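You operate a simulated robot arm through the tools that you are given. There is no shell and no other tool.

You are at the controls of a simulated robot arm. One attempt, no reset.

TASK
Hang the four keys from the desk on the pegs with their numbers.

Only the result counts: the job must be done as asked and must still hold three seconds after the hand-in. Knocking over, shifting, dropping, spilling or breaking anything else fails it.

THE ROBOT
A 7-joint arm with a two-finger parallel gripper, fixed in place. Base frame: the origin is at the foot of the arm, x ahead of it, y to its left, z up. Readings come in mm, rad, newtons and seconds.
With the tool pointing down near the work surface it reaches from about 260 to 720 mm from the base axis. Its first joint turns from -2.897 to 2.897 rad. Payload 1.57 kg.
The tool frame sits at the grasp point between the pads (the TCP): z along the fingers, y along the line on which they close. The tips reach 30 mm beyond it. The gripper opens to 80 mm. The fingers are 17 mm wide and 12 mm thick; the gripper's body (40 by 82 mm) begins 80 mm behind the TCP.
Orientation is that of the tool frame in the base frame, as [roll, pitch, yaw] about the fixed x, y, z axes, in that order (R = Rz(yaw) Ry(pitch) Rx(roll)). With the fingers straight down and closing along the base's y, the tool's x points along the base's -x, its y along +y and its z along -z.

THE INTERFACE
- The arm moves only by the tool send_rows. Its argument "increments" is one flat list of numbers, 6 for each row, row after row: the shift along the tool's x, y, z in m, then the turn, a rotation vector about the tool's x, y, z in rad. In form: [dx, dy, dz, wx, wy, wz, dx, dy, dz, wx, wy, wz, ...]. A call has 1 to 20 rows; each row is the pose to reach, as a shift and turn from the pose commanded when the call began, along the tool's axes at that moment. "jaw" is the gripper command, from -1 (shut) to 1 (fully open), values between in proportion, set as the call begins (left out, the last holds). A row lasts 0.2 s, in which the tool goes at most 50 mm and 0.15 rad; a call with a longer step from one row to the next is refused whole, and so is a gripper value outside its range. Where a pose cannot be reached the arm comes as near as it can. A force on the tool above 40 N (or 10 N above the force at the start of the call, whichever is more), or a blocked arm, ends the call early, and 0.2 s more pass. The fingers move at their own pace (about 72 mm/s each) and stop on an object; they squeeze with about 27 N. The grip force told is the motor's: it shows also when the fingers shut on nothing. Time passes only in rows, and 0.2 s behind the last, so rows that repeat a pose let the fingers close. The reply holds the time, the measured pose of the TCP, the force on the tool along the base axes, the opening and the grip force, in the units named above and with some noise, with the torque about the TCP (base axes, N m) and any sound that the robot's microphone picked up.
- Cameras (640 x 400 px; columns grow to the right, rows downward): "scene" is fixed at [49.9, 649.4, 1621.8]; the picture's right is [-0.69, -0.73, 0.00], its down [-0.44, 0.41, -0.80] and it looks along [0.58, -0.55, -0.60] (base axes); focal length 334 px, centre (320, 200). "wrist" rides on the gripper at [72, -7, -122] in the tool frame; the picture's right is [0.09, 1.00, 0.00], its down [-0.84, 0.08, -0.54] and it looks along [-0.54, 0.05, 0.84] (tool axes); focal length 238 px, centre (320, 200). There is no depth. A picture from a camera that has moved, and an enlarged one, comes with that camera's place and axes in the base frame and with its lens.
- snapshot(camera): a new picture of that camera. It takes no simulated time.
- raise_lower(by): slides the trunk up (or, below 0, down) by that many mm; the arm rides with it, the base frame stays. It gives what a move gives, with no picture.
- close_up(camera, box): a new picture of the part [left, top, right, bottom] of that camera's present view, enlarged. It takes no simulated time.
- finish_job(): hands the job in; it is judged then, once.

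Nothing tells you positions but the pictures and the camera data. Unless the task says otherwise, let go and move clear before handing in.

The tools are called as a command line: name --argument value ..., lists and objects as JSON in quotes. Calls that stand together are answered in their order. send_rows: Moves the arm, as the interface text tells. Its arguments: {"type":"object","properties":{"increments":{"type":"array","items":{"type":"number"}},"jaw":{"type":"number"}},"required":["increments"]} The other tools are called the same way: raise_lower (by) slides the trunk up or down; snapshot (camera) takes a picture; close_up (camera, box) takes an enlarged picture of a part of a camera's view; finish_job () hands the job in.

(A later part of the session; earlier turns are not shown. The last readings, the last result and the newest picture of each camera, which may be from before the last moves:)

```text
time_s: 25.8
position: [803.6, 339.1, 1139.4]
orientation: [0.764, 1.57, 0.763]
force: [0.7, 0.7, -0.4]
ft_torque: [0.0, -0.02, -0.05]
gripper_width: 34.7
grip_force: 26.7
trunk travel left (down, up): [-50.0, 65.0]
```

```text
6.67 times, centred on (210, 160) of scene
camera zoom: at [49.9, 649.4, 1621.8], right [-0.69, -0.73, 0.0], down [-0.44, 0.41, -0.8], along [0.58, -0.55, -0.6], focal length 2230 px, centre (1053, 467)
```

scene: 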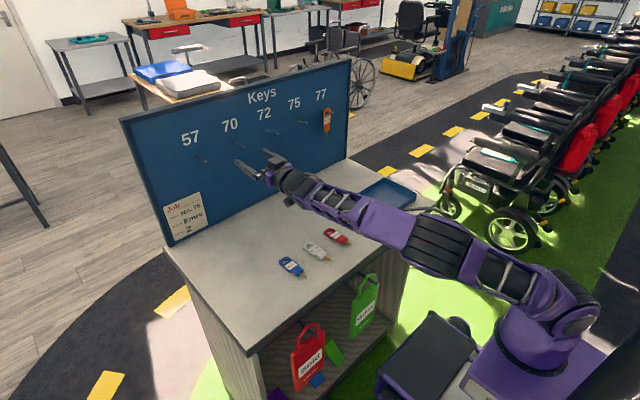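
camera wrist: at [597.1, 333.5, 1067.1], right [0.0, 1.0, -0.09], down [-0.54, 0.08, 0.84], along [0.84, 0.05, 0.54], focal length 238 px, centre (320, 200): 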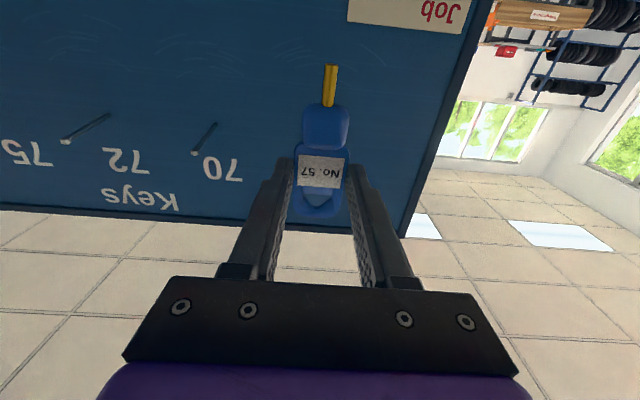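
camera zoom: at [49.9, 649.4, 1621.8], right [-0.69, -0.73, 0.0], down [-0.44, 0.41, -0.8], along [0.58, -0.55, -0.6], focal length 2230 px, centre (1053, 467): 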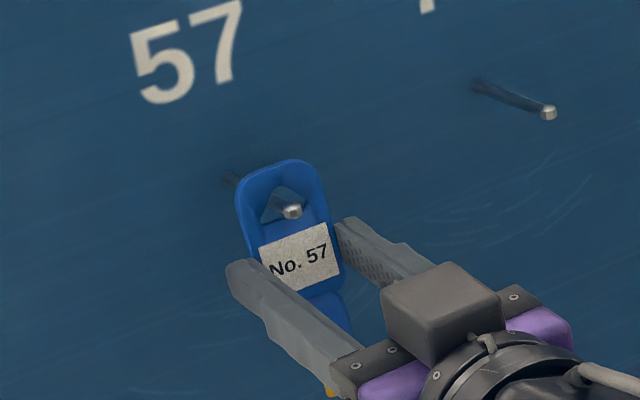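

The peg now runs through the hole with the cap on the robot side of the tag, and there is no force. I'll slide another 18 mm along the peg's slope.

send_rows --increments '[0.001, 0, 0.006, 0, 0, 0, 0.002, 0, 0.012, 0, 0, 0, 0.003, 0, 0.018, 0, 0, 0, 0.003, 0, 0.018, 0, 0, 0]'

close_up --camera "wrist" --box '[260, 170, 388, 250]'

close_up --camera "scene" --box '[170, 130, 250, 190]'

```text
time_s: 26.8
position: [821.0, 339.9, 1136.3]
orientation: [-2.363, 1.57, -2.364]
force: [-0.1, 0.7, -0.4]
ft_torque: [0.01, -0.03, -0.01]
gripper_width: 34.7
grip_force: 26.7
trunk travel left (down, up): [-50.0, 65.0]
```

```text
5.00 times, centred on (324, 210) of wrist
camera zoom: at [698.8, 332.8, 1063.1], right [0.0, 1.0, -0.09], down [-0.54, 0.08, 0.84], along [0.84, 0.05, 0.54], focal length 1192 px, centre (300, 150)
```

zoom: 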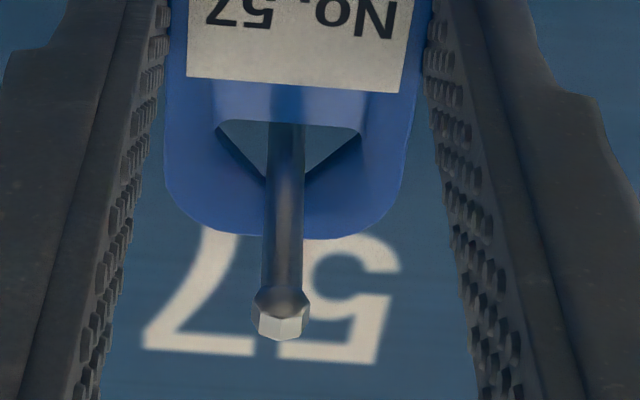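

```text
6.67 times, centred on (210, 160) of scene
camera zoom: at [49.9, 649.4, 1621.8], right [-0.69, -0.73, 0.0], down [-0.44, 0.41, -0.8], along [0.58, -0.55, -0.6], focal length 2230 px, centre (1053, 467)
```

zoom: 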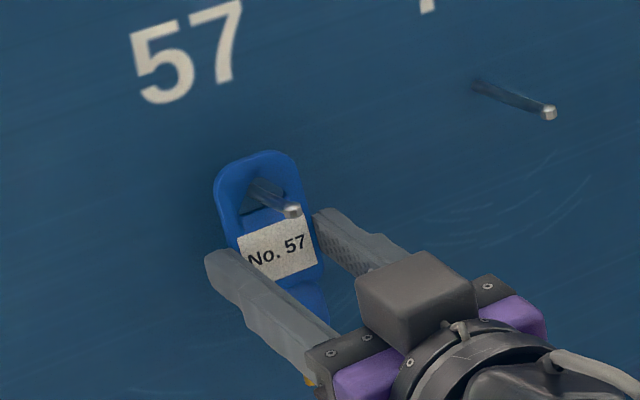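

The key is about 32 mm onto the peg. I'll lower it about 3 mm so the ring settles on the shaft.

send_rows --increments '[0.0015, 0, 0, 0, 0, 0, 0.003, 0, 0, 0, 0, 0, 0.003, 0, 0, 0, 0, 0]'

close_up --camera "wrist" --box '[260, 170, 388, 250]'

```text
time_s: 27.6
position: [821.5, 339.4, 1133.7]
orientation: [0.325, 1.57, 0.324]
force: [-0.9, 0.1, -0.6]
ft_torque: [0.01, 0.01, 0.01]
gripper_width: 34.7
grip_force: 26.7
trunk travel left (down, up): [-50.0, 65.0]
```

```text
5.00 times, centred on (324, 210) of wrist
camera zoom: at [698.7, 332.6, 1060.1], right [0.0, 1.0, -0.09], down [-0.54, 0.08, 0.84], along [0.84, 0.05, 0.54], focal length 1192 px, centre (300, 150)
```

zoom: 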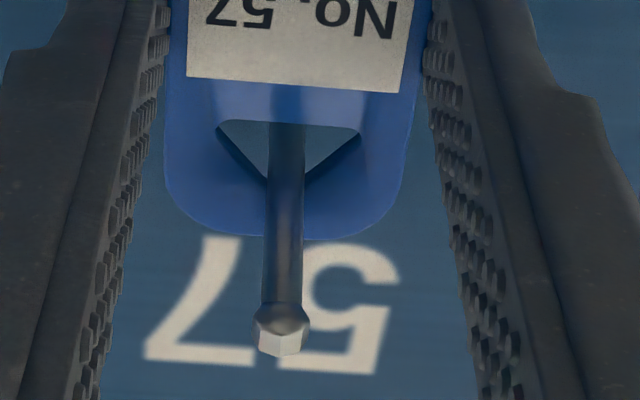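

There's no contact yet, so I'll lower another 1.2 mm and watch the force.

send_rows --increments '[0.0006, 0, 0, 0, 0, 0, 0.0012, 0, 0, 0, 0, 0, 0.0012, 0, 0, 0, 0, 0]'

```text
time_s: 28.4
position: [823.2, 337.9, 1131.9]
orientation: [-1.23, 1.57, -1.233]
force: [-0.1, 0.3, -0.2]
ft_torque: [-0.03, -0.01, 0.03]
gripper_width: 34.7
grip_force: 26.6
trunk travel left (down, up): [-50.0, 65.0]
```

Still no contact, so at most 1 to 2 mm of drop remains, which is safe. I'll open the gripper in place.

send_rows --increments '[0, 0, 0, 0, 0, 0, 0, 0, 0, 0, 0, 0, 0, 0, 0, 0, 0, 0, 0, 0, 0, 0, 0, 0]' --jaw 0.6

close_up --camera "wrist" --box '[240, 130, 400, 230]'

close_up --camera "scene" --box '[170, 130, 250, 190]'

```text
time_s: 29.4
position: [822.2, 338.6, 1133.1]
orientation: [0.431, 1.57, 0.43]
force: [-0.6, 0.1, 0.1]
ft_torque: [-0.01, 0.03, -0.01]
gripper_width: 63.9
grip_force: 0.1
trunk travel left (down, up): [-50.0, 65.0]
```

```text
4.00 times, centred on (320, 180) of wrist
camera zoom: at [699.5, 332.3, 1058.8], right [0.0, 1.0, -0.09], down [-0.54, 0.08, 0.84], along [0.84, 0.05, 0.54], focal length 953 px, centre (320, 280)
```

zoom: 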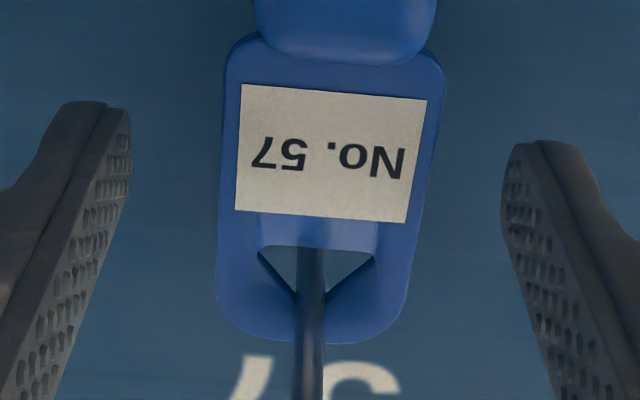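

```text
6.67 times, centred on (210, 160) of scene
camera zoom: at [49.9, 649.4, 1621.8], right [-0.69, -0.73, 0.0], down [-0.44, 0.41, -0.8], along [0.58, -0.55, -0.6], focal length 2230 px, centre (1053, 467)
```

zoom: 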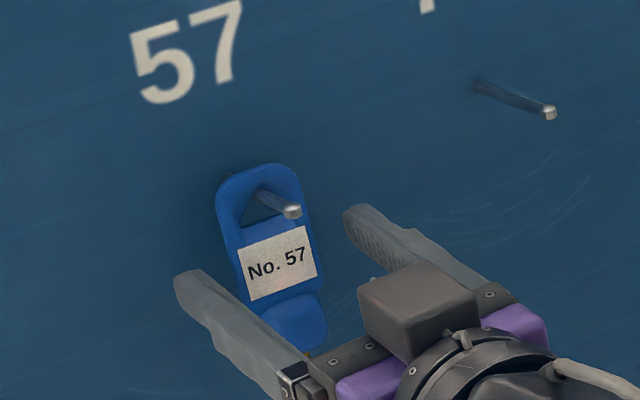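

The blue key hangs on peg 57, released. I'll retreat straight back, then move above the white key with the tool pointing down.

send_rows --increments '[0, 0, -0.04, 0, 0, 0, 0, 0, -0.08, 0, 0, 0, 0, 0, -0.12, 0, 0, 0, 0.0102, -0.0134, -0.1309, 0, 0.1309, 0, 0.0205, -0.0267, -0.1418, 0, 0.2618, 0, 0.0307, -0.0401, -0.1528, 0, 0.3927, 0, 0.041, -0.0534, -0.1637, 0, 0.5236, 0, 0.0512, -0.0668, -0.1746, 0, 0.6545, 0, 0.0615, -0.0801, -0.1855, 0, 0.7854, 0, 0.0717, -0.0935, -0.1964, 0, 0.9163, 0, 0.0819, -0.1068, -0.2073, 0, 1.0472, 0, 0.0922, -0.1202, -0.2183, 0, 1.1781, 0, 0.1024, -0.1335, -0.2292, 0, 1.309, 0, 0.1127, -0.1469, -0.2401, 0, 1.4399, 0, 0.1229, -0.1602, -0.251, 0, 1.5708, 0, 0.1229, -0.1602, -0.251, 0, 1.5708, 0, 0.1229, -0.1602, -0.251, 0, 1.5708, 0]'

snapshot --camera "wrist"

close_up --camera "wrist" --box '[272, 110, 368, 180]'

close_up --camera "scene" --box '[150, 90, 310, 210]'

```text
time_s: 33.0
position: [570.4, 179.5, 1009.6]
orientation: [3.141, -0.003, -3.141]
force: [0.0, 0.2, -0.2]
ft_torque: [0.02, -0.01, 0.01]
gripper_width: 64.2
grip_force: 0.1
trunk travel left (down, up): [-50.0, 65.0]
```

```text
taken
camera wrist: at [498.3, 171.8, 1130.4], right [-0.09, 1.0, 0.0], down [0.84, 0.08, 0.54], along [0.54, 0.05, -0.84], focal length 238 px, centre (320, 200)
```

wrist: 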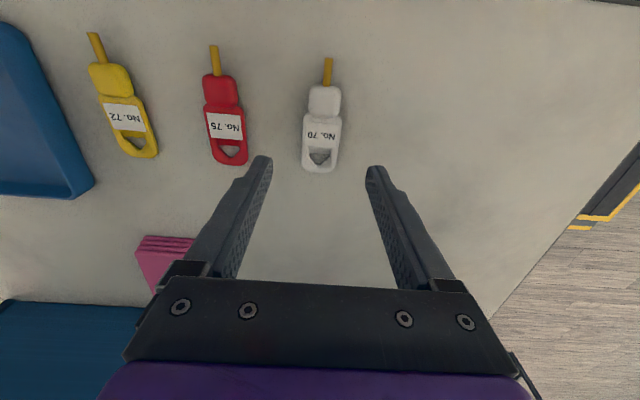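

```text
5.71 times, centred on (320, 145) of wrist
camera zoom: at [498.3, 171.8, 1130.4], right [-0.09, 1.0, 0.0], down [0.84, 0.08, 0.54], along [0.54, 0.05, -0.84], focal length 1362 px, centre (320, 514)
```

zoom: 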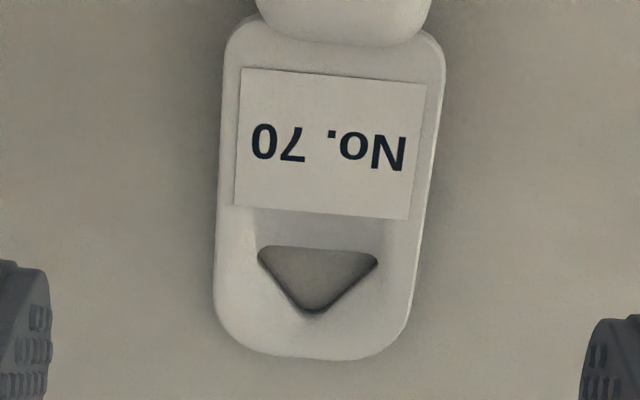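

```text
3.33 times, centred on (230, 150) of scene
camera zoom: at [49.9, 649.4, 1621.8], right [-0.69, -0.73, 0.0], down [-0.44, 0.41, -0.8], along [0.58, -0.55, -0.6], focal length 1115 px, centre (620, 367)
```

zoom: 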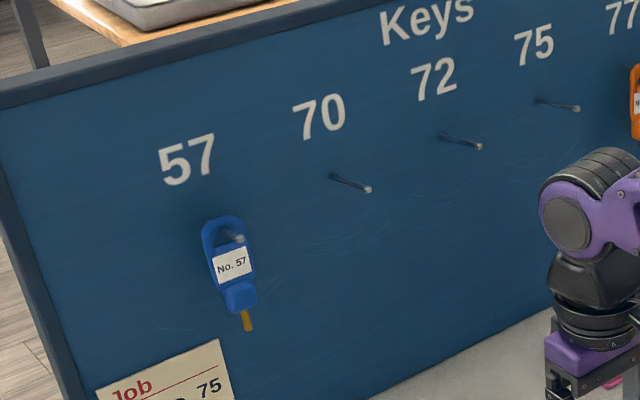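

The blue key hangs properly on 57. The white key is in the same relative place, centre y≈179.9, so I'll shift +1.3 mm and descend to the same grasp height of about z=930.7.

send_rows --increments '[0, 0.0013, 0.02, 0, 0, 0, 0, 0.0013, 0.04, 0, 0, 0, 0, 0.0013, 0.055, 0, 0, 0, 0, 0.0013, 0.066, 0, 0, 0, 0, 0.0013, 0.073, 0, 0, 0, 0, 0.0013, 0.077, 0, 0, 0, 0, 0.0013, 0.0792, 0, 0, 0, 0, 0.0013, 0.0792, 0, 0, 0, 0, 0.0013, 0.0792, 0, 0, 0]'

close_up --camera "wrist" --box '[220, 130, 420, 255]'

```text
time_s: 35.0
position: [570.6, 180.2, 931.1]
orientation: [-3.141, 0.0, 3.141]
force: [-1.4, -0.6, 0.2]
ft_torque: [0.03, 0.0, 0.0]
gripper_width: 64.2
grip_force: 0.0
trunk travel left (down, up): [-50.0, 65.0]
```

```text
3.20 times, centred on (320, 192) of wrist
camera zoom: at [498.1, 173.5, 1050.4], right [-0.09, 1.0, 0.0], down [0.84, 0.08, 0.54], along [0.54, 0.05, -0.84], focal length 763 px, centre (320, 224)
```

zoom: 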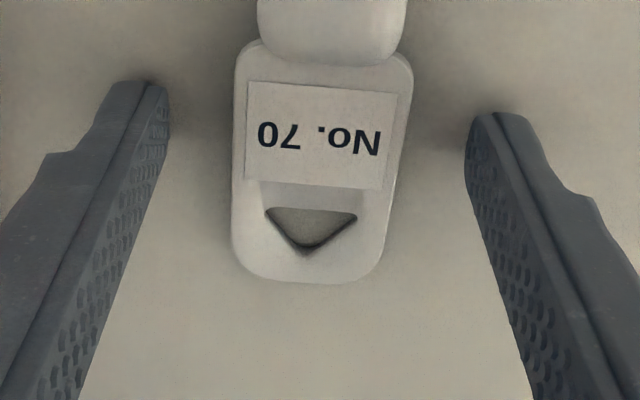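

The fingers are centred around the white tag at the right height. I'll close on it.

send_rows --increments '[0, 0, 0, 0, 0, 0, 0, 0, 0, 0, 0, 0, 0, 0, 0, 0, 0, 0]' --jaw 0

send_rows --increments '[0, 0, 0, 0, 0, 0, 0, 0, 0, 0, 0, 0, 0, 0, 0, 0, 0, 0, 0, 0, 0, 0, 0, 0]' --jaw -1

close_up --camera "wrist" --box '[220, 130, 420, 255]'

```text
time_s: 35.8
position: [571.5, 180.5, 930.1]
orientation: [3.141, 0.0, -3.142]
force: [0.0, -0.7, 0.2]
ft_torque: [-0.01, 0.02, 0.02]
gripper_width: 40.0
grip_force: 0.1
trunk travel left (down, up): [-50.0, 65.0]
```

```text
time_s: 36.8
position: [571.6, 180.2, 930.7]
orientation: [3.141, 0.0, 3.141]
force: [-0.2, -0.3, 0.0]
ft_torque: [0.03, -0.02, -0.02]
gripper_width: 34.6
grip_force: 27.8
trunk travel left (down, up): [-50.0, 65.0]
```

```text
3.20 times, centred on (320, 192) of wrist
camera zoom: at [498.1, 173.5, 1050.6], right [-0.09, 1.0, 0.0], down [0.84, 0.08, 0.54], along [0.54, 0.05, -0.84], focal length 763 px, centre (320, 224)
```

zoom: 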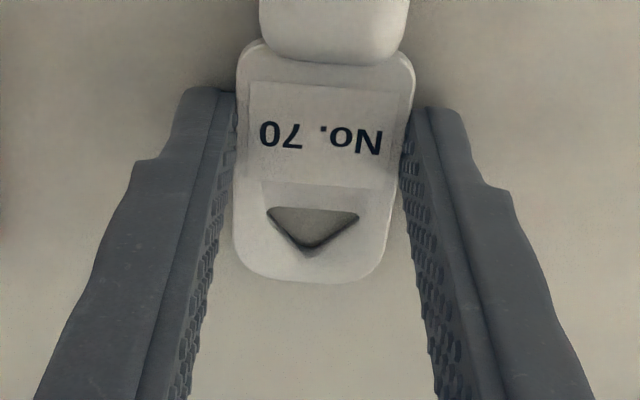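

The white key is gripped at 34.6 mm. I'll lift it straight up.

send_rows --increments '[0, 0, -0.005, 0, 0, 0, 0, 0, -0.015, 0, 0, 0, 0, 0, -0.03, 0, 0, 0, 0, 0, -0.05, 0, 0, 0, 0, 0, -0.07, 0, 0, 0, 0, 0, -0.09, 0, 0, 0, 0, 0, -0.11, 0, 0, 0, 0, 0, -0.12, 0, 0, 0, 0, 0, -0.12, 0, 0, 0]'

close_up --camera "wrist" --box '[220, 110, 420, 235]'

```text
time_s: 38.8
position: [570.0, 180.2, 1051.5]
orientation: [-3.141, -0.001, -3.141]
force: [0.0, 0.5, -0.8]
ft_torque: [0.03, 0.02, 0.01]
gripper_width: 34.9
grip_force: 27.2
trunk travel left (down, up): [-50.0, 65.0]
```

```text
3.20 times, centred on (320, 172) of wrist
camera zoom: at [498.4, 173.1, 1171.8], right [-0.09, 1.0, 0.0], down [0.84, 0.08, 0.54], along [0.54, 0.05, -0.84], focal length 763 px, centre (320, 288)
```

zoom: 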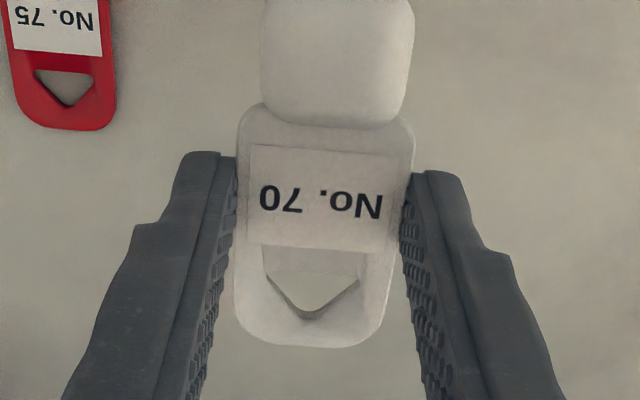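

The white key is held level. Next I'll pitch forward to the standoff in front of peg 70.

send_rows --increments '[-0.0115, 0.003, -0.007, 0, -0.1208, 0, -0.0229, 0.006, -0.0141, 0, -0.2417, 0, -0.0344, 0.009, -0.0211, 0, -0.3625, 0, -0.0458, 0.012, -0.0282, 0, -0.4833, 0, -0.0573, 0.015, -0.0352, 0, -0.6042, 0, -0.0688, 0.018, -0.0422, 0, -0.725, 0, -0.0802, 0.021, -0.0493, 0, -0.8458, 0, -0.0917, 0.024, -0.0563, 0, -0.9666, 0, -0.1032, 0.027, -0.0633, 0, -1.0875, 0, -0.1146, 0.03, -0.0704, 0, -1.2083, 0, -0.1261, 0.033, -0.0774, 0, -1.3291, 0, -0.1375, 0.036, -0.0845, 0, -1.45, 0, -0.149, 0.039, -0.0915, 0, -1.5708, 0, -0.149, 0.039, -0.0915, 0, -1.5708, 0, -0.149, 0.039, -0.0915, 0, -1.5708, 0]'

snapshot --camera "wrist"

close_up --camera "wrist" --box '[280, 175, 360, 225]'

```text
time_s: 42.0
position: [721.4, 220.2, 1142.2]
orientation: [2.871, 1.57, 2.871]
force: [-0.3, -0.8, -0.7]
ft_torque: [-0.01, 0.01, 0.0]
gripper_width: 34.7
grip_force: 26.8
trunk travel left (down, up): [-50.0, 65.0]
```

```text
taken
camera wrist: at [597.7, 213.1, 1068.3], right [0.0, 1.0, -0.09], down [-0.54, 0.08, 0.84], along [0.84, 0.05, 0.54], focal length 238 px, centre (320, 200)
```

wrist: 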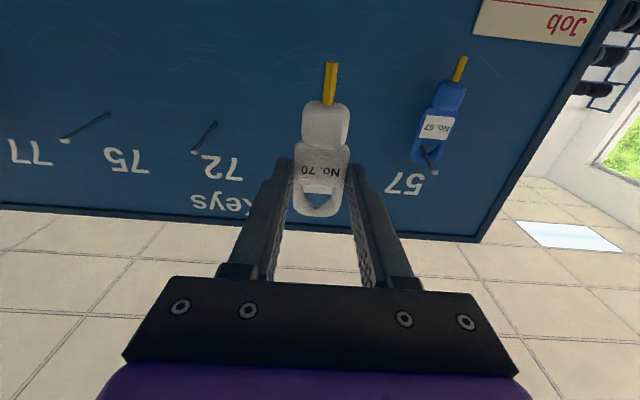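

```text
8.00 times, centred on (320, 200) of wrist
camera zoom: at [597.7, 213.1, 1068.3], right [0.0, 1.0, -0.09], down [-0.54, 0.08, 0.84], along [0.84, 0.05, 0.54], focal length 1907 px, centre (320, 200)
```

zoom: 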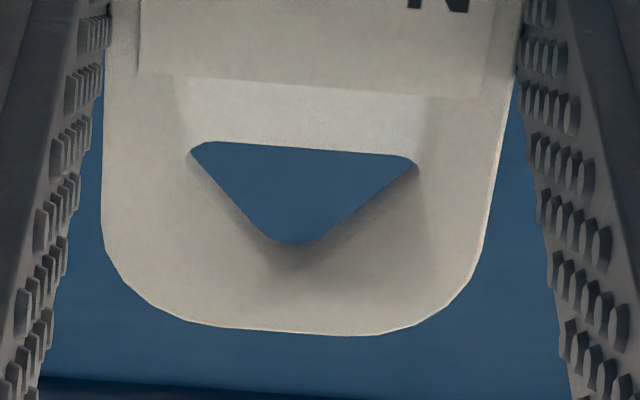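

The white key's hole sits about 0.9 mm lower in the grip than blue's did, so I'll raise 0.8 mm, shift -0.8 mm in y, and advance to just short of the peg 70 cap.

send_rows --increments '[-0.0008, -0.0008, 0.015, 0, 0, 0, -0.0008, -0.0008, 0.03, 0, 0, 0, -0.0008, -0.0008, 0.045, 0, 0, 0, -0.0008, -0.0008, 0.055, 0, 0, 0, -0.0008, -0.0008, 0.058, 0, 0, 0, -0.0008, -0.0008, 0.058, 0, 0, 0, -0.0008, -0.0008, 0.058, 0, 0, 0]'

close_up --camera "wrist" --box '[280, 175, 360, 225]'

close_up --camera "scene" --box '[200, 120, 280, 180]'

```text
time_s: 43.6
position: [777.4, 219.3, 1144.0]
orientation: [1.331, 1.57, 1.331]
force: [-0.6, 1.0, -0.7]
ft_torque: [0.01, 0.04, 0.01]
gripper_width: 34.3
grip_force: 27.3
trunk travel left (down, up): [-50.0, 65.0]
```

```text
8.00 times, centred on (320, 200) of wrist
camera zoom: at [654.8, 212.1, 1069.6], right [0.0, 1.0, -0.09], down [-0.54, 0.08, 0.84], along [0.84, 0.05, 0.54], focal length 1907 px, centre (320, 200)
```

zoom: 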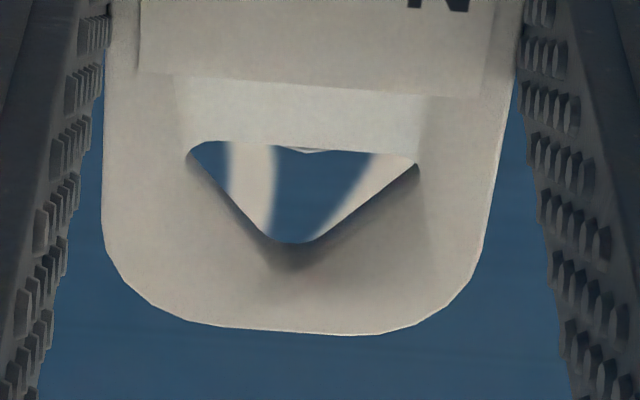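

```text
6.67 times, centred on (240, 150) of scene
camera zoom: at [49.9, 649.4, 1621.8], right [-0.69, -0.73, 0.0], down [-0.44, 0.41, -0.8], along [0.58, -0.55, -0.6], focal length 2230 px, centre (853, 533)
```

zoom: 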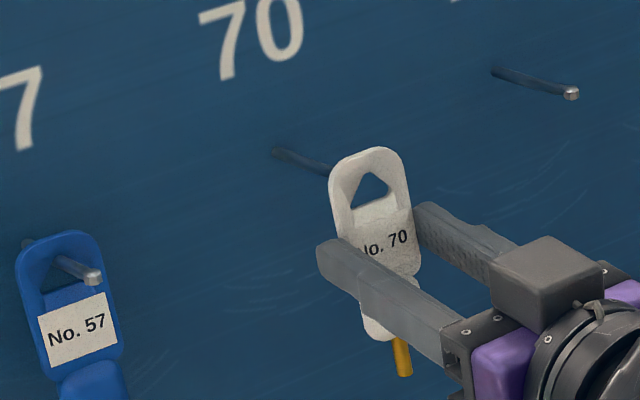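

The cap's edge is just visible at the top of the hole, centred laterally, with the key about 0.8 mm high. I'll lower 0.8 mm and advance 13 mm so the cap enters.

send_rows --increments '[0.0008, 0, 0, 0, 0, 0, 0.0008, 0, 0.004, 0, 0, 0, 0.0008, 0, 0.008, 0, 0, 0, 0.0008, 0, 0.0125, 0, 0, 0, 0.0008, 0, 0.0125, 0, 0, 0]'

close_up --camera "wrist" --box '[280, 175, 360, 225]'

close_up --camera "scene" --box '[200, 120, 280, 180]'

```text
time_s: 44.8
position: [791.2, 219.9, 1141.3]
orientation: [-1.321, 1.57, -1.321]
force: [-0.2, 0.7, -0.1]
ft_torque: [-0.02, 0.0, 0.0]
gripper_width: 34.5
grip_force: 26.8
trunk travel left (down, up): [-50.0, 65.0]
```

```text
8.00 times, centred on (320, 200) of wrist
camera zoom: at [667.5, 211.7, 1068.6], right [0.0, 1.0, -0.09], down [-0.54, 0.08, 0.84], along [0.84, 0.05, 0.54], focal length 1907 px, centre (320, 200)
```

zoom: 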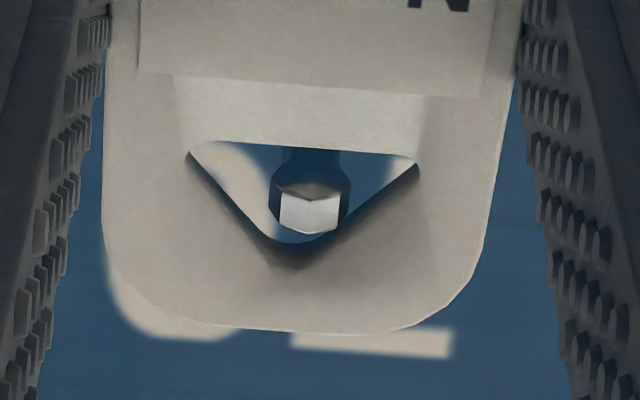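

```text
6.67 times, centred on (240, 150) of scene
camera zoom: at [49.9, 649.4, 1621.8], right [-0.69, -0.73, 0.0], down [-0.44, 0.41, -0.8], along [0.58, -0.55, -0.6], focal length 2230 px, centre (853, 533)
```

zoom: 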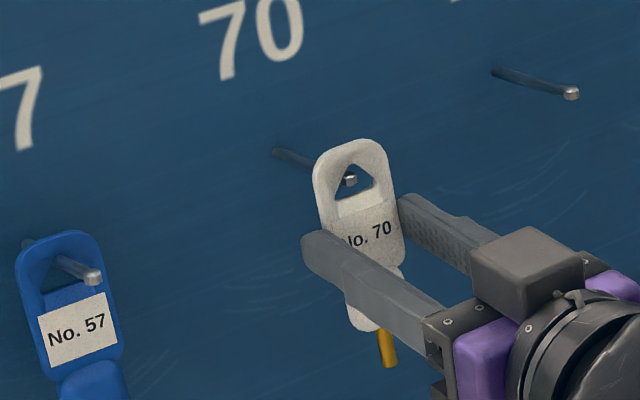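

The cap is inside the hole but slightly toward the apex and +y. I'll correct by +0.6 mm up and +0.5 mm in y, then slide 14 mm along the peg.

send_rows --increments '[-0.0006, 0.0005, 0, 0, 0, 0, -0.0002, 0.0005, 0.003, 0, 0, 0, 0.0006, 0.0005, 0.0065, 0, 0, 0, 0.0012, 0.0005, 0.01, 0, 0, 0, 0.0017, 0.0005, 0.014, 0, 0, 0, 0.0017, 0.0005, 0.014, 0, 0, 0]'

close_up --camera "wrist" --box '[280, 175, 360, 225]'

```text
time_s: 46.2
position: [804.5, 218.5, 1140.4]
orientation: [-2.045, 1.571, -2.045]
force: [-0.2, 0.3, -0.8]
ft_torque: [-0.04, 0.02, 0.0]
gripper_width: 34.5
grip_force: 27.1
trunk travel left (down, up): [-50.0, 65.0]
```

```text
8.00 times, centred on (320, 200) of wrist
camera zoom: at [681.8, 212.2, 1066.8], right [0.0, 1.0, -0.09], down [-0.54, 0.08, 0.84], along [0.84, 0.05, 0.54], focal length 1907 px, centre (320, 200)
```

zoom: 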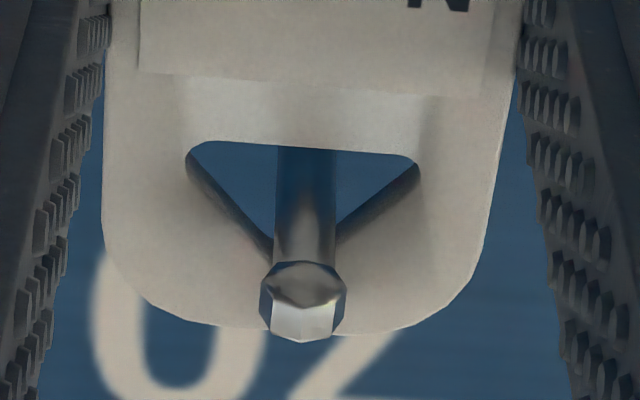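

The peg is through the hole and centred. I'll continue 18 mm along the peg.

send_rows --increments '[0.001, 0, 0.006, 0, 0, 0, 0.002, 0, 0.012, 0, 0, 0, 0.003, 0, 0.018, 0, 0, 0, 0.003, 0, 0.018, 0, 0, 0]'

close_up --camera "wrist" --box '[260, 170, 388, 250]'

close_up --camera "scene" --box '[200, 120, 280, 180]'

```text
time_s: 47.2
position: [823.3, 220.1, 1136.9]
orientation: [0.975, 1.57, 0.974]
force: [0.3, 1.1, -0.4]
ft_torque: [-0.01, 0.04, 0.02]
gripper_width: 34.4
grip_force: 26.8
trunk travel left (down, up): [-50.0, 65.0]
```

```text
5.00 times, centred on (324, 210) of wrist
camera zoom: at [699.4, 212.9, 1064.0], right [0.0, 1.0, -0.09], down [-0.54, 0.08, 0.84], along [0.84, 0.05, 0.54], focal length 1192 px, centre (300, 150)
```

zoom: 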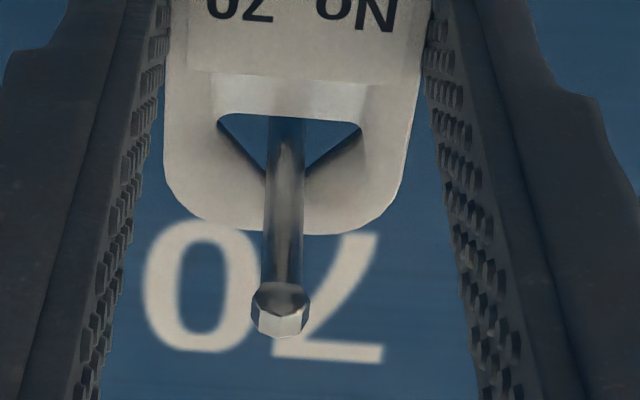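

```text
6.67 times, centred on (240, 150) of scene
camera zoom: at [49.9, 649.4, 1621.8], right [-0.69, -0.73, 0.0], down [-0.44, 0.41, -0.8], along [0.58, -0.55, -0.6], focal length 2230 px, centre (853, 533)
```

zoom: 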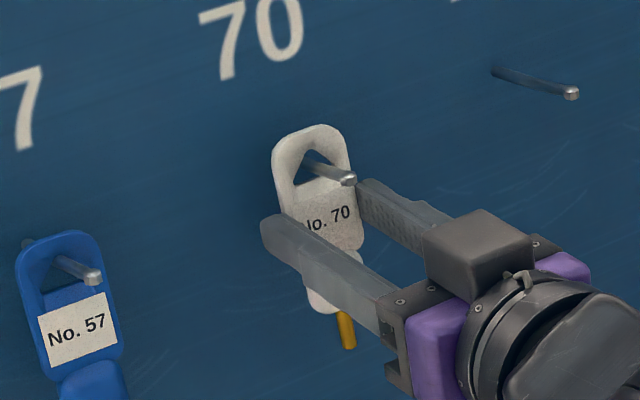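

The key is about 32 mm onto peg 70. I'll lower it 4 mm to seat the ring.

send_rows --increments '[0.0015, 0, 0, 0, 0, 0, 0.003, 0, 0, 0, 0, 0, 0.004, 0, 0, 0, 0, 0, 0.004, 0, 0, 0, 0, 0]'

close_up --camera "wrist" --box '[260, 170, 388, 250]'

```text
time_s: 48.2
position: [822.0, 219.0, 1132.7]
orientation: [-1.208, 1.569, -1.206]
force: [0.4, 0.6, 0.5]
ft_torque: [0.0, 0.01, -0.03]
gripper_width: 34.5
grip_force: 27.3
trunk travel left (down, up): [-50.0, 65.0]
```

```text
5.00 times, centred on (324, 210) of wrist
camera zoom: at [699.5, 212.5, 1059.9], right [0.0, 1.0, -0.09], down [-0.54, 0.08, 0.84], along [0.84, 0.05, 0.54], focal length 1192 px, centre (300, 150)
```

zoom: 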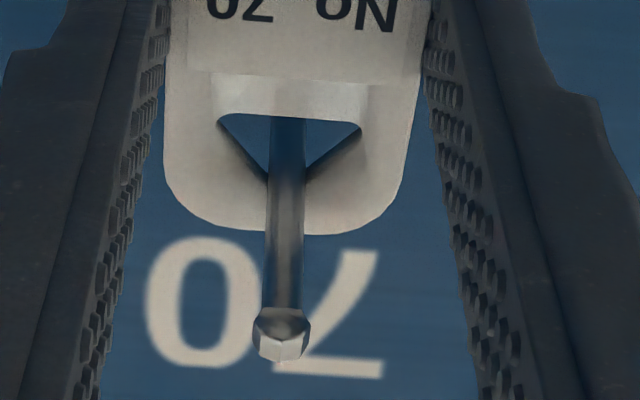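

Seated or within about 1 mm, with no force. I'll open the gripper.

send_rows --increments '[0, 0, 0, 0, 0, 0, 0, 0, 0, 0, 0, 0, 0, 0, 0, 0, 0, 0, 0, 0, 0, 0, 0, 0]' --jaw 0.6

close_up --camera "wrist" --box '[240, 130, 400, 230]'

close_up --camera "scene" --box '[200, 120, 280, 180]'

```text
time_s: 49.2
position: [822.8, 219.0, 1132.4]
orientation: [0.913, 1.57, 0.912]
force: [0.0, -0.3, -0.2]
ft_torque: [-0.02, 0.03, -0.03]
gripper_width: 64.1
grip_force: 0.1
trunk travel left (down, up): [-50.0, 65.0]
```

```text
4.00 times, centred on (320, 180) of wrist
camera zoom: at [699.5, 212.7, 1059.9], right [0.0, 1.0, -0.09], down [-0.54, 0.08, 0.84], along [0.84, 0.05, 0.54], focal length 953 px, centre (320, 280)
```

zoom: 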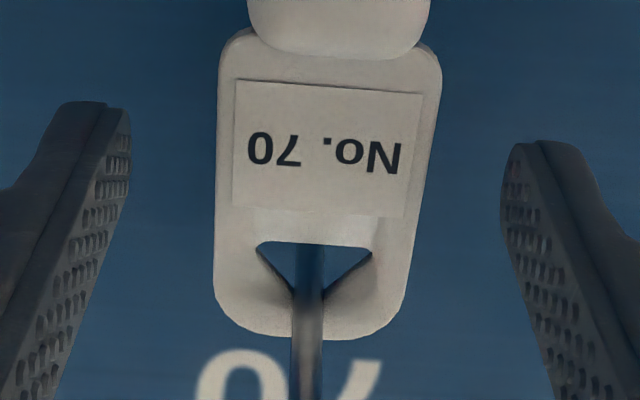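

```text
6.67 times, centred on (240, 150) of scene
camera zoom: at [49.9, 649.4, 1621.8], right [-0.69, -0.73, 0.0], down [-0.44, 0.41, -0.8], along [0.58, -0.55, -0.6], focal length 2230 px, centre (853, 533)
```

zoom: 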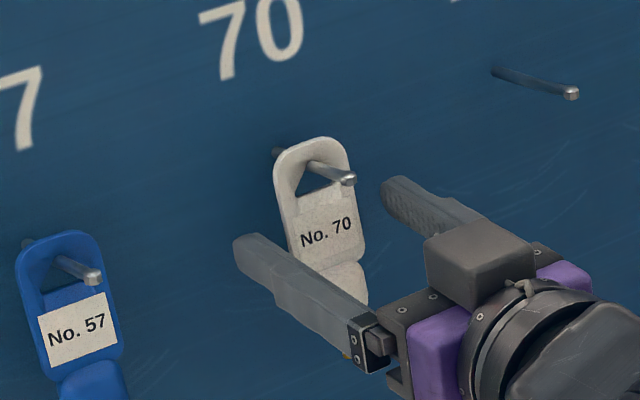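

The white key hangs on peg 70. I'll retreat straight back and go above the red key at about y≈90.

send_rows --increments '[0, 0, -0.04, 0, 0, 0, 0, 0, -0.08, 0, 0, 0, 0, 0, -0.12, 0, 0, 0, 0.0103, -0.0108, -0.131, 0, 0.1309, 0, 0.0206, -0.0215, -0.1419, 0, 0.2618, 0, 0.0309, -0.0323, -0.1529, 0, 0.3927, 0, 0.0412, -0.043, -0.1638, 0, 0.5236, 0, 0.0515, -0.0538, -0.1748, 0, 0.6545, 0, 0.0618, -0.0645, -0.1858, 0, 0.7854, 0, 0.0721, -0.0753, -0.1967, 0, 0.9163, 0, 0.0824, -0.086, -0.2077, 0, 1.0472, 0, 0.0927, -0.0968, -0.2186, 0, 1.1781, 0, 0.103, -0.1075, -0.2296, 0, 1.309, 0, 0.1133, -0.1183, -0.2405, 0, 1.4399, 0, 0.1236, -0.129, -0.2515, 0, 1.5708, 0, 0.1236, -0.129, -0.2515, 0, 1.5708, 0, 0.1236, -0.129, -0.2515, 0, 1.5708, 0]'

snapshot --camera "wrist"

close_up --camera "wrist" --box '[272, 110, 368, 180]'

close_up --camera "scene" --box '[150, 90, 310, 210]'

```text
time_s: 52.8
position: [571.4, 90.3, 1010.0]
orientation: [3.141, -0.002, 3.141]
force: [-0.1, -0.7, -0.7]
ft_torque: [0.03, 0.02, -0.02]
gripper_width: 64.1
grip_force: 0.0
trunk travel left (down, up): [-50.0, 65.0]
```

```text
taken
camera wrist: at [498.7, 82.9, 1129.8], right [-0.09, 1.0, 0.0], down [0.84, 0.08, 0.54], along [0.54, 0.05, -0.84], focal length 238 px, centre (320, 200)
```

wrist: 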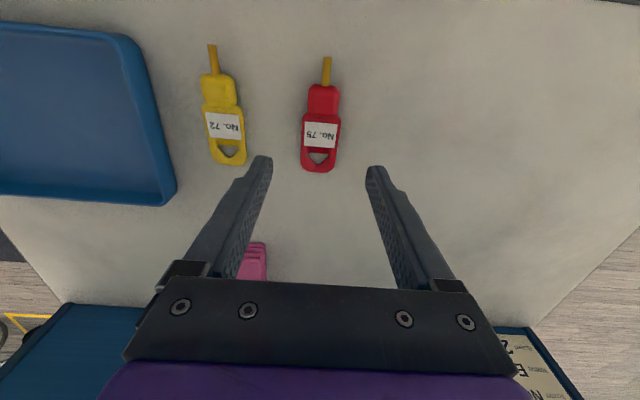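

```text
5.71 times, centred on (320, 145) of wrist
camera zoom: at [498.7, 82.9, 1129.8], right [-0.09, 1.0, 0.0], down [0.84, 0.08, 0.54], along [0.54, 0.05, -0.84], focal length 1362 px, centre (320, 514)
```

zoom: 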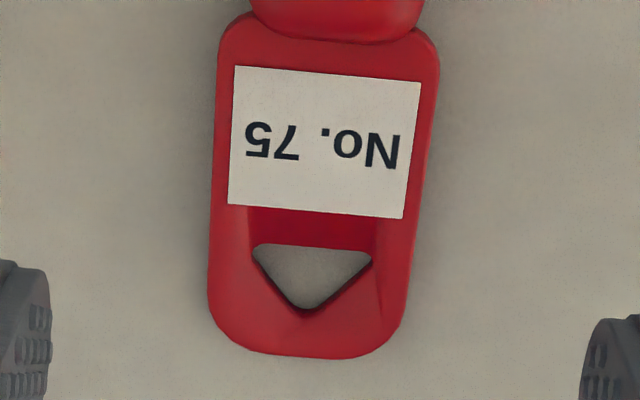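

```text
3.33 times, centred on (230, 150) of scene
camera zoom: at [49.9, 649.4, 1621.8], right [-0.69, -0.73, 0.0], down [-0.44, 0.41, -0.8], along [0.58, -0.55, -0.6], focal length 1115 px, centre (620, 367)
```

zoom: 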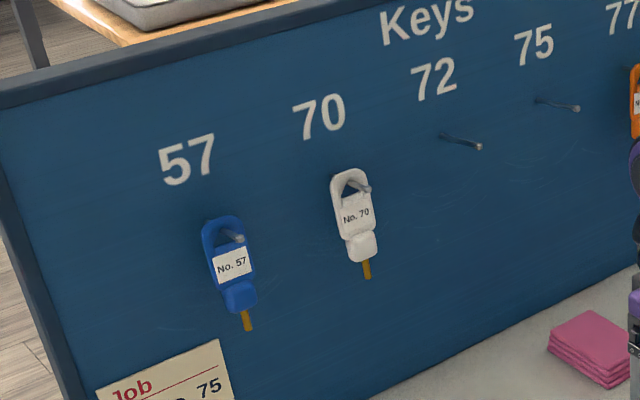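

Both hung keys are holding. The red key's centre is at y≈90.1, so I'll shift +0.4 mm and descend to the grasp height.

send_rows --increments '[0, 0.0004, 0.02, 0, 0, 0, 0, 0.0004, 0.04, 0, 0, 0, 0, 0.0004, 0.055, 0, 0, 0, 0, 0.0004, 0.066, 0, 0, 0, 0, 0.0004, 0.073, 0, 0, 0, 0, 0.0004, 0.077, 0, 0, 0, 0, 0.0004, 0.0792, 0, 0, 0, 0, 0.0004, 0.0792, 0, 0, 0, 0, 0.0004, 0.0792, 0, 0, 0]'

close_up --camera "wrist" --box '[220, 130, 420, 255]'

```text
time_s: 54.8
position: [571.9, 91.1, 929.7]
orientation: [-3.141, 0.001, -3.141]
force: [-0.1, 0.0, 0.2]
ft_torque: [-0.01, 0.0, -0.02]
gripper_width: 63.9
grip_force: 0.0
trunk travel left (down, up): [-50.0, 65.0]
```

```text
3.20 times, centred on (320, 192) of wrist
camera zoom: at [499.0, 83.9, 1051.0], right [-0.09, 1.0, 0.0], down [0.84, 0.08, 0.54], along [0.54, 0.05, -0.84], focal length 763 px, centre (320, 224)
```

zoom: 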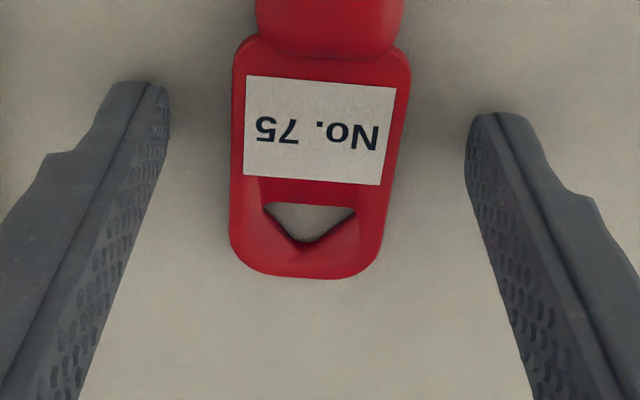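

The tool is about 1.2 mm further toward the ring than on the earlier grasps. I'll shift back 1.2 mm for consistency and close.

send_rows --increments '[0.0006, 0, 0, 0, 0, 0, 0.0012, 0, 0, 0, 0, 0, 0.0012, 0, 0, 0, 0, 0, 0.0012, 0, 0, 0, 0, 0]' --jaw 0

send_rows --increments '[0, 0, 0, 0, 0, 0, 0, 0, 0, 0, 0, 0, 0, 0, 0, 0, 0, 0, 0, 0, 0, 0, 0, 0]' --jaw -1

close_up --camera "wrist" --box '[220, 130, 420, 255]'

```text
time_s: 55.8
position: [569.1, 90.1, 929.8]
orientation: [3.141, 0.001, -3.141]
force: [-0.5, 1.0, -0.9]
ft_torque: [-0.01, -0.01, 0.03]
gripper_width: 40.3
grip_force: 0.1
trunk travel left (down, up): [-50.0, 65.0]
```

```text
time_s: 56.8
position: [569.9, 90.8, 930.0]
orientation: [3.141, 0.0, -3.141]
force: [-0.1, -0.3, 0.1]
ft_torque: [0.03, -0.01, 0.01]
gripper_width: 34.6
grip_force: 27.0
trunk travel left (down, up): [-50.0, 65.0]
```

```text
3.20 times, centred on (320, 192) of wrist
camera zoom: at [497.5, 83.5, 1051.0], right [-0.09, 1.0, 0.0], down [0.84, 0.08, 0.54], along [0.54, 0.05, -0.84], focal length 763 px, centre (320, 224)
```

zoom: 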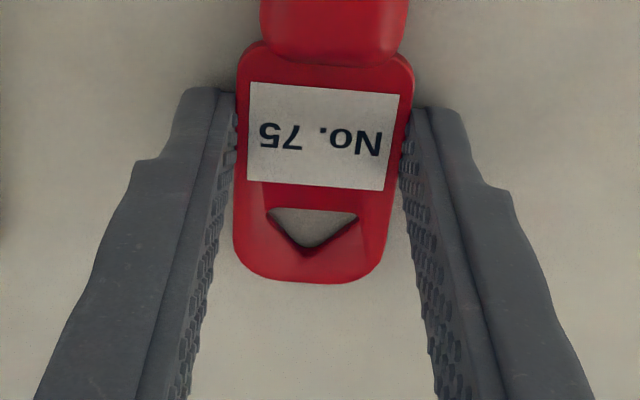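

The red key is gripped at 34.6 mm. I'll lift it.

send_rows --increments '[0, 0, -0.005, 0, 0, 0, 0, 0, -0.015, 0, 0, 0, 0, 0, -0.03, 0, 0, 0, 0, 0, -0.05, 0, 0, 0, 0, 0, -0.07, 0, 0, 0, 0, 0, -0.09, 0, 0, 0, 0, 0, -0.11, 0, 0, 0, 0, 0, -0.12, 0, 0, 0, 0, 0, -0.12, 0, 0, 0]'

close_up --camera "wrist" --box '[220, 110, 420, 235]'

```text
time_s: 58.8
position: [569.8, 91.1, 1052.7]
orientation: [3.142, 0.001, 3.141]
force: [0.4, -0.4, -0.1]
ft_torque: [-0.02, -0.02, -0.03]
gripper_width: 34.8
grip_force: 27.2
trunk travel left (down, up): [-50.0, 65.0]
```

```text
3.20 times, centred on (320, 172) of wrist
camera zoom: at [497.6, 84.2, 1172.3], right [-0.09, 1.0, 0.0], down [0.84, 0.08, 0.54], along [0.54, 0.05, -0.84], focal length 763 px, centre (320, 288)
```

zoom: 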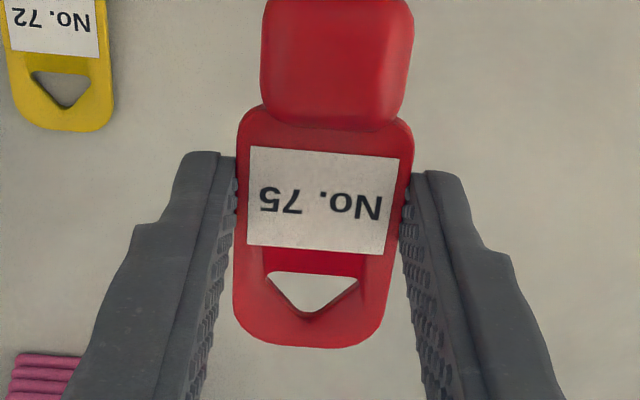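

The red key is held level. I'll pitch forward to the standoff before peg 75 (y≈-20).

send_rows --increments '[-0.0116, -0.0086, -0.0071, 0, -0.1208, 0, -0.0231, -0.0172, -0.0142, 0, -0.2417, 0, -0.0347, -0.0258, -0.0212, 0, -0.3625, 0, -0.0462, -0.0344, -0.0283, 0, -0.4833, 0, -0.0578, -0.043, -0.0354, 0, -0.6042, 0, -0.0693, -0.0516, -0.0425, 0, -0.725, 0, -0.0809, -0.0602, -0.0495, 0, -0.8458, 0, -0.0924, -0.0688, -0.0566, 0, -0.9666, 0, -0.104, -0.0774, -0.0637, 0, -1.0875, 0, -0.1155, -0.086, -0.0708, 0, -1.2083, 0, -0.1271, -0.0946, -0.0778, 0, -1.3291, 0, -0.1386, -0.1032, -0.0849, 0, -1.45, 0, -0.1502, -0.1118, -0.092, 0, -1.5708, 0, -0.1502, -0.1118, -0.092, 0, -1.5708, 0, -0.1502, -0.1118, -0.092, 0, -1.5708, 0]'

snapshot --camera "wrist"

close_up --camera "wrist" --box '[280, 175, 360, 225]'

```text
time_s: 62.0
position: [719.8, -22.1, 1143.8]
orientation: [0.192, 1.57, 0.191]
force: [-0.3, 0.4, 0.3]
ft_torque: [-0.01, 0.0, -0.01]
gripper_width: 34.5
grip_force: 27.0
trunk travel left (down, up): [-50.0, 65.0]
```

```text
taken
camera wrist: at [596.9, -29.1, 1069.4], right [0.0, 1.0, -0.09], down [-0.54, 0.08, 0.84], along [0.84, 0.05, 0.54], focal length 238 px, centre (320, 200)
```

wrist: 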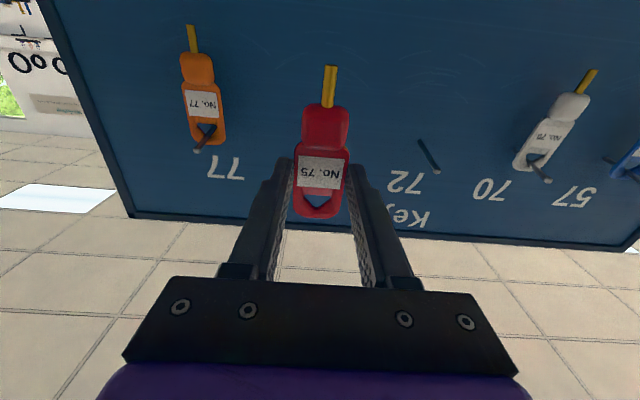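

```text
8.00 times, centred on (320, 200) of wrist
camera zoom: at [596.9, -29.1, 1069.4], right [0.0, 1.0, -0.09], down [-0.54, 0.08, 0.84], along [0.84, 0.05, 0.54], focal length 1907 px, centre (320, 200)
```

zoom: 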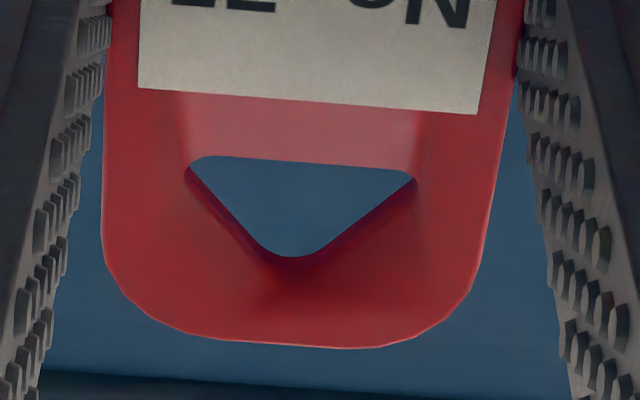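

The red key's hole sits about 0.7 mm higher in the grip than blue's. I'll correct with -2.0 mm in z and +1.3 mm in y, and advance 58 mm to just short of peg 75's cap.

send_rows --increments '[0.002, 0.0013, 0.015, 0, 0, 0, 0.002, 0.0013, 0.03, 0, 0, 0, 0.002, 0.0013, 0.045, 0, 0, 0, 0.002, 0.0013, 0.055, 0, 0, 0, 0.002, 0.0013, 0.058, 0, 0, 0, 0.002, 0.0013, 0.058, 0, 0, 0, 0.002, 0.0013, 0.058, 0, 0, 0]'

close_up --camera "wrist" --box '[280, 175, 360, 225]'

close_up --camera "scene" --box '[250, 90, 340, 160]'

```text
time_s: 63.6
position: [777.3, -19.3, 1139.8]
orientation: [0.58, 1.569, 0.579]
force: [-0.5, 0.0, 0.1]
ft_torque: [0.01, -0.02, -0.01]
gripper_width: 34.5
grip_force: 27.0
trunk travel left (down, up): [-50.0, 65.0]
```

```text
8.00 times, centred on (320, 200) of wrist
camera zoom: at [654.9, -26.5, 1067.2], right [0.0, 1.0, -0.09], down [-0.54, 0.08, 0.84], along [0.84, 0.05, 0.54], focal length 1907 px, centre (320, 200)
```

zoom: 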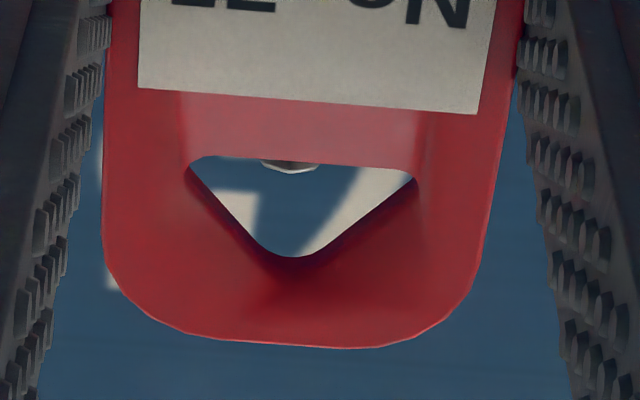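

```text
5.71 times, centred on (295, 125) of scene
camera zoom: at [49.9, 649.4, 1621.8], right [-0.69, -0.73, 0.0], down [-0.44, 0.41, -0.8], along [0.58, -0.55, -0.6], focal length 1911 px, centre (463, 629)
```

zoom: 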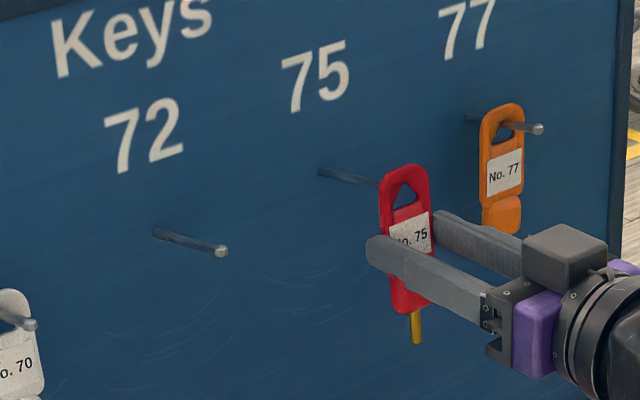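

The cap edge is visible at the top of the hole, about 1.3 mm toward -y, and the height is right. I'll shift -1.2 mm in y and advance 12.5 mm so the cap enters.

send_rows --increments '[0, -0.0012, 0, 0, 0, 0, 0, -0.0012, 0.004, 0, 0, 0, 0, -0.0012, 0.008, 0, 0, 0, 0, -0.0012, 0.0125, 0, 0, 0, 0, -0.0012, 0.0125, 0, 0, 0]'

close_up --camera "wrist" --box '[280, 175, 360, 225]'

close_up --camera "scene" --box '[250, 90, 340, 160]'

```text
time_s: 64.8
position: [790.9, -20.6, 1141.7]
orientation: [0.844, 1.571, 0.845]
force: [-0.4, -0.1, -0.4]
ft_torque: [-0.02, -0.01, 0.03]
gripper_width: 34.9
grip_force: 26.7
trunk travel left (down, up): [-50.0, 65.0]
```

```text
8.00 times, centred on (320, 200) of wrist
camera zoom: at [667.5, -27.8, 1067.4], right [0.0, 1.0, -0.09], down [-0.54, 0.08, 0.84], along [0.84, 0.05, 0.54], focal length 1907 px, centre (320, 200)
```

zoom: 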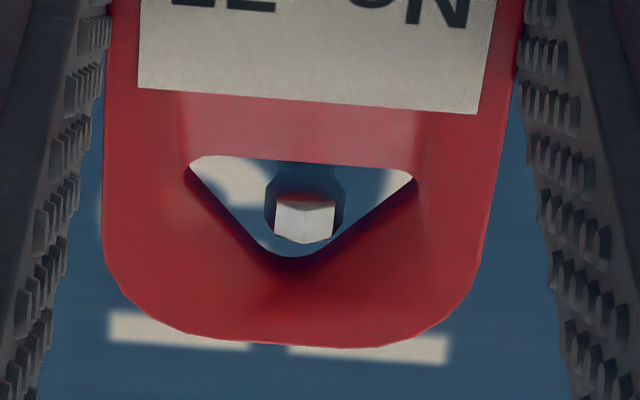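

```text
5.71 times, centred on (295, 125) of scene
camera zoom: at [49.9, 649.4, 1621.8], right [-0.69, -0.73, 0.0], down [-0.44, 0.41, -0.8], along [0.58, -0.55, -0.6], focal length 1911 px, centre (463, 629)
```

zoom: 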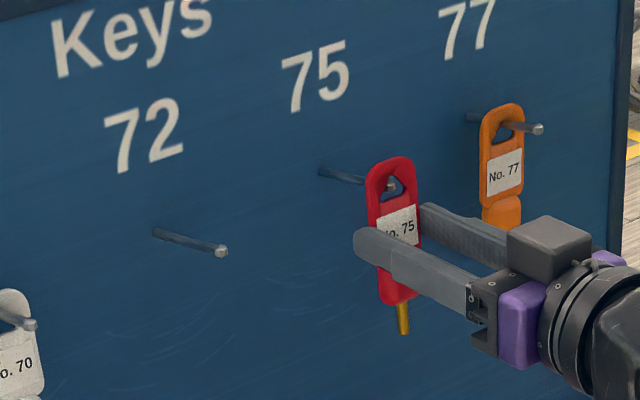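

The cap is centred in the hole with no force. I'll slide 14 mm along the peg.

send_rows --increments '[-0.0004, 0, 0.001, 0, 0, 0, 0, 0, 0.004, 0, 0, 0, 0.0007, 0, 0.0075, 0, 0, 0, 0.0013, 0, 0.011, 0, 0, 0, 0.0019, 0, 0.0145, 0, 0, 0, 0.0019, 0, 0.0145, 0, 0, 0]'

close_up --camera "wrist" --box '[280, 175, 360, 225]'

```text
time_s: 66.2
position: [805.2, -20.0, 1139.1]
orientation: [-0.047, 1.57, -0.045]
force: [0.4, 0.1, -0.5]
ft_torque: [0.03, 0.01, 0.01]
gripper_width: 34.2
grip_force: 26.7
trunk travel left (down, up): [-50.0, 65.0]
```

```text
8.00 times, centred on (320, 200) of wrist
camera zoom: at [682.4, -27.7, 1064.9], right [0.0, 1.0, -0.09], down [-0.54, 0.08, 0.84], along [0.84, 0.05, 0.54], focal length 1907 px, centre (320, 200)
```

zoom: 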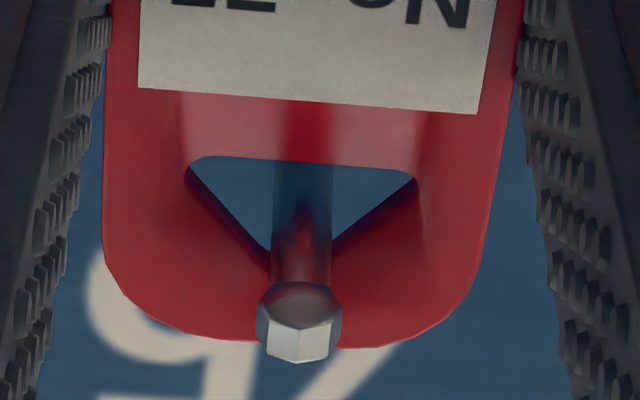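

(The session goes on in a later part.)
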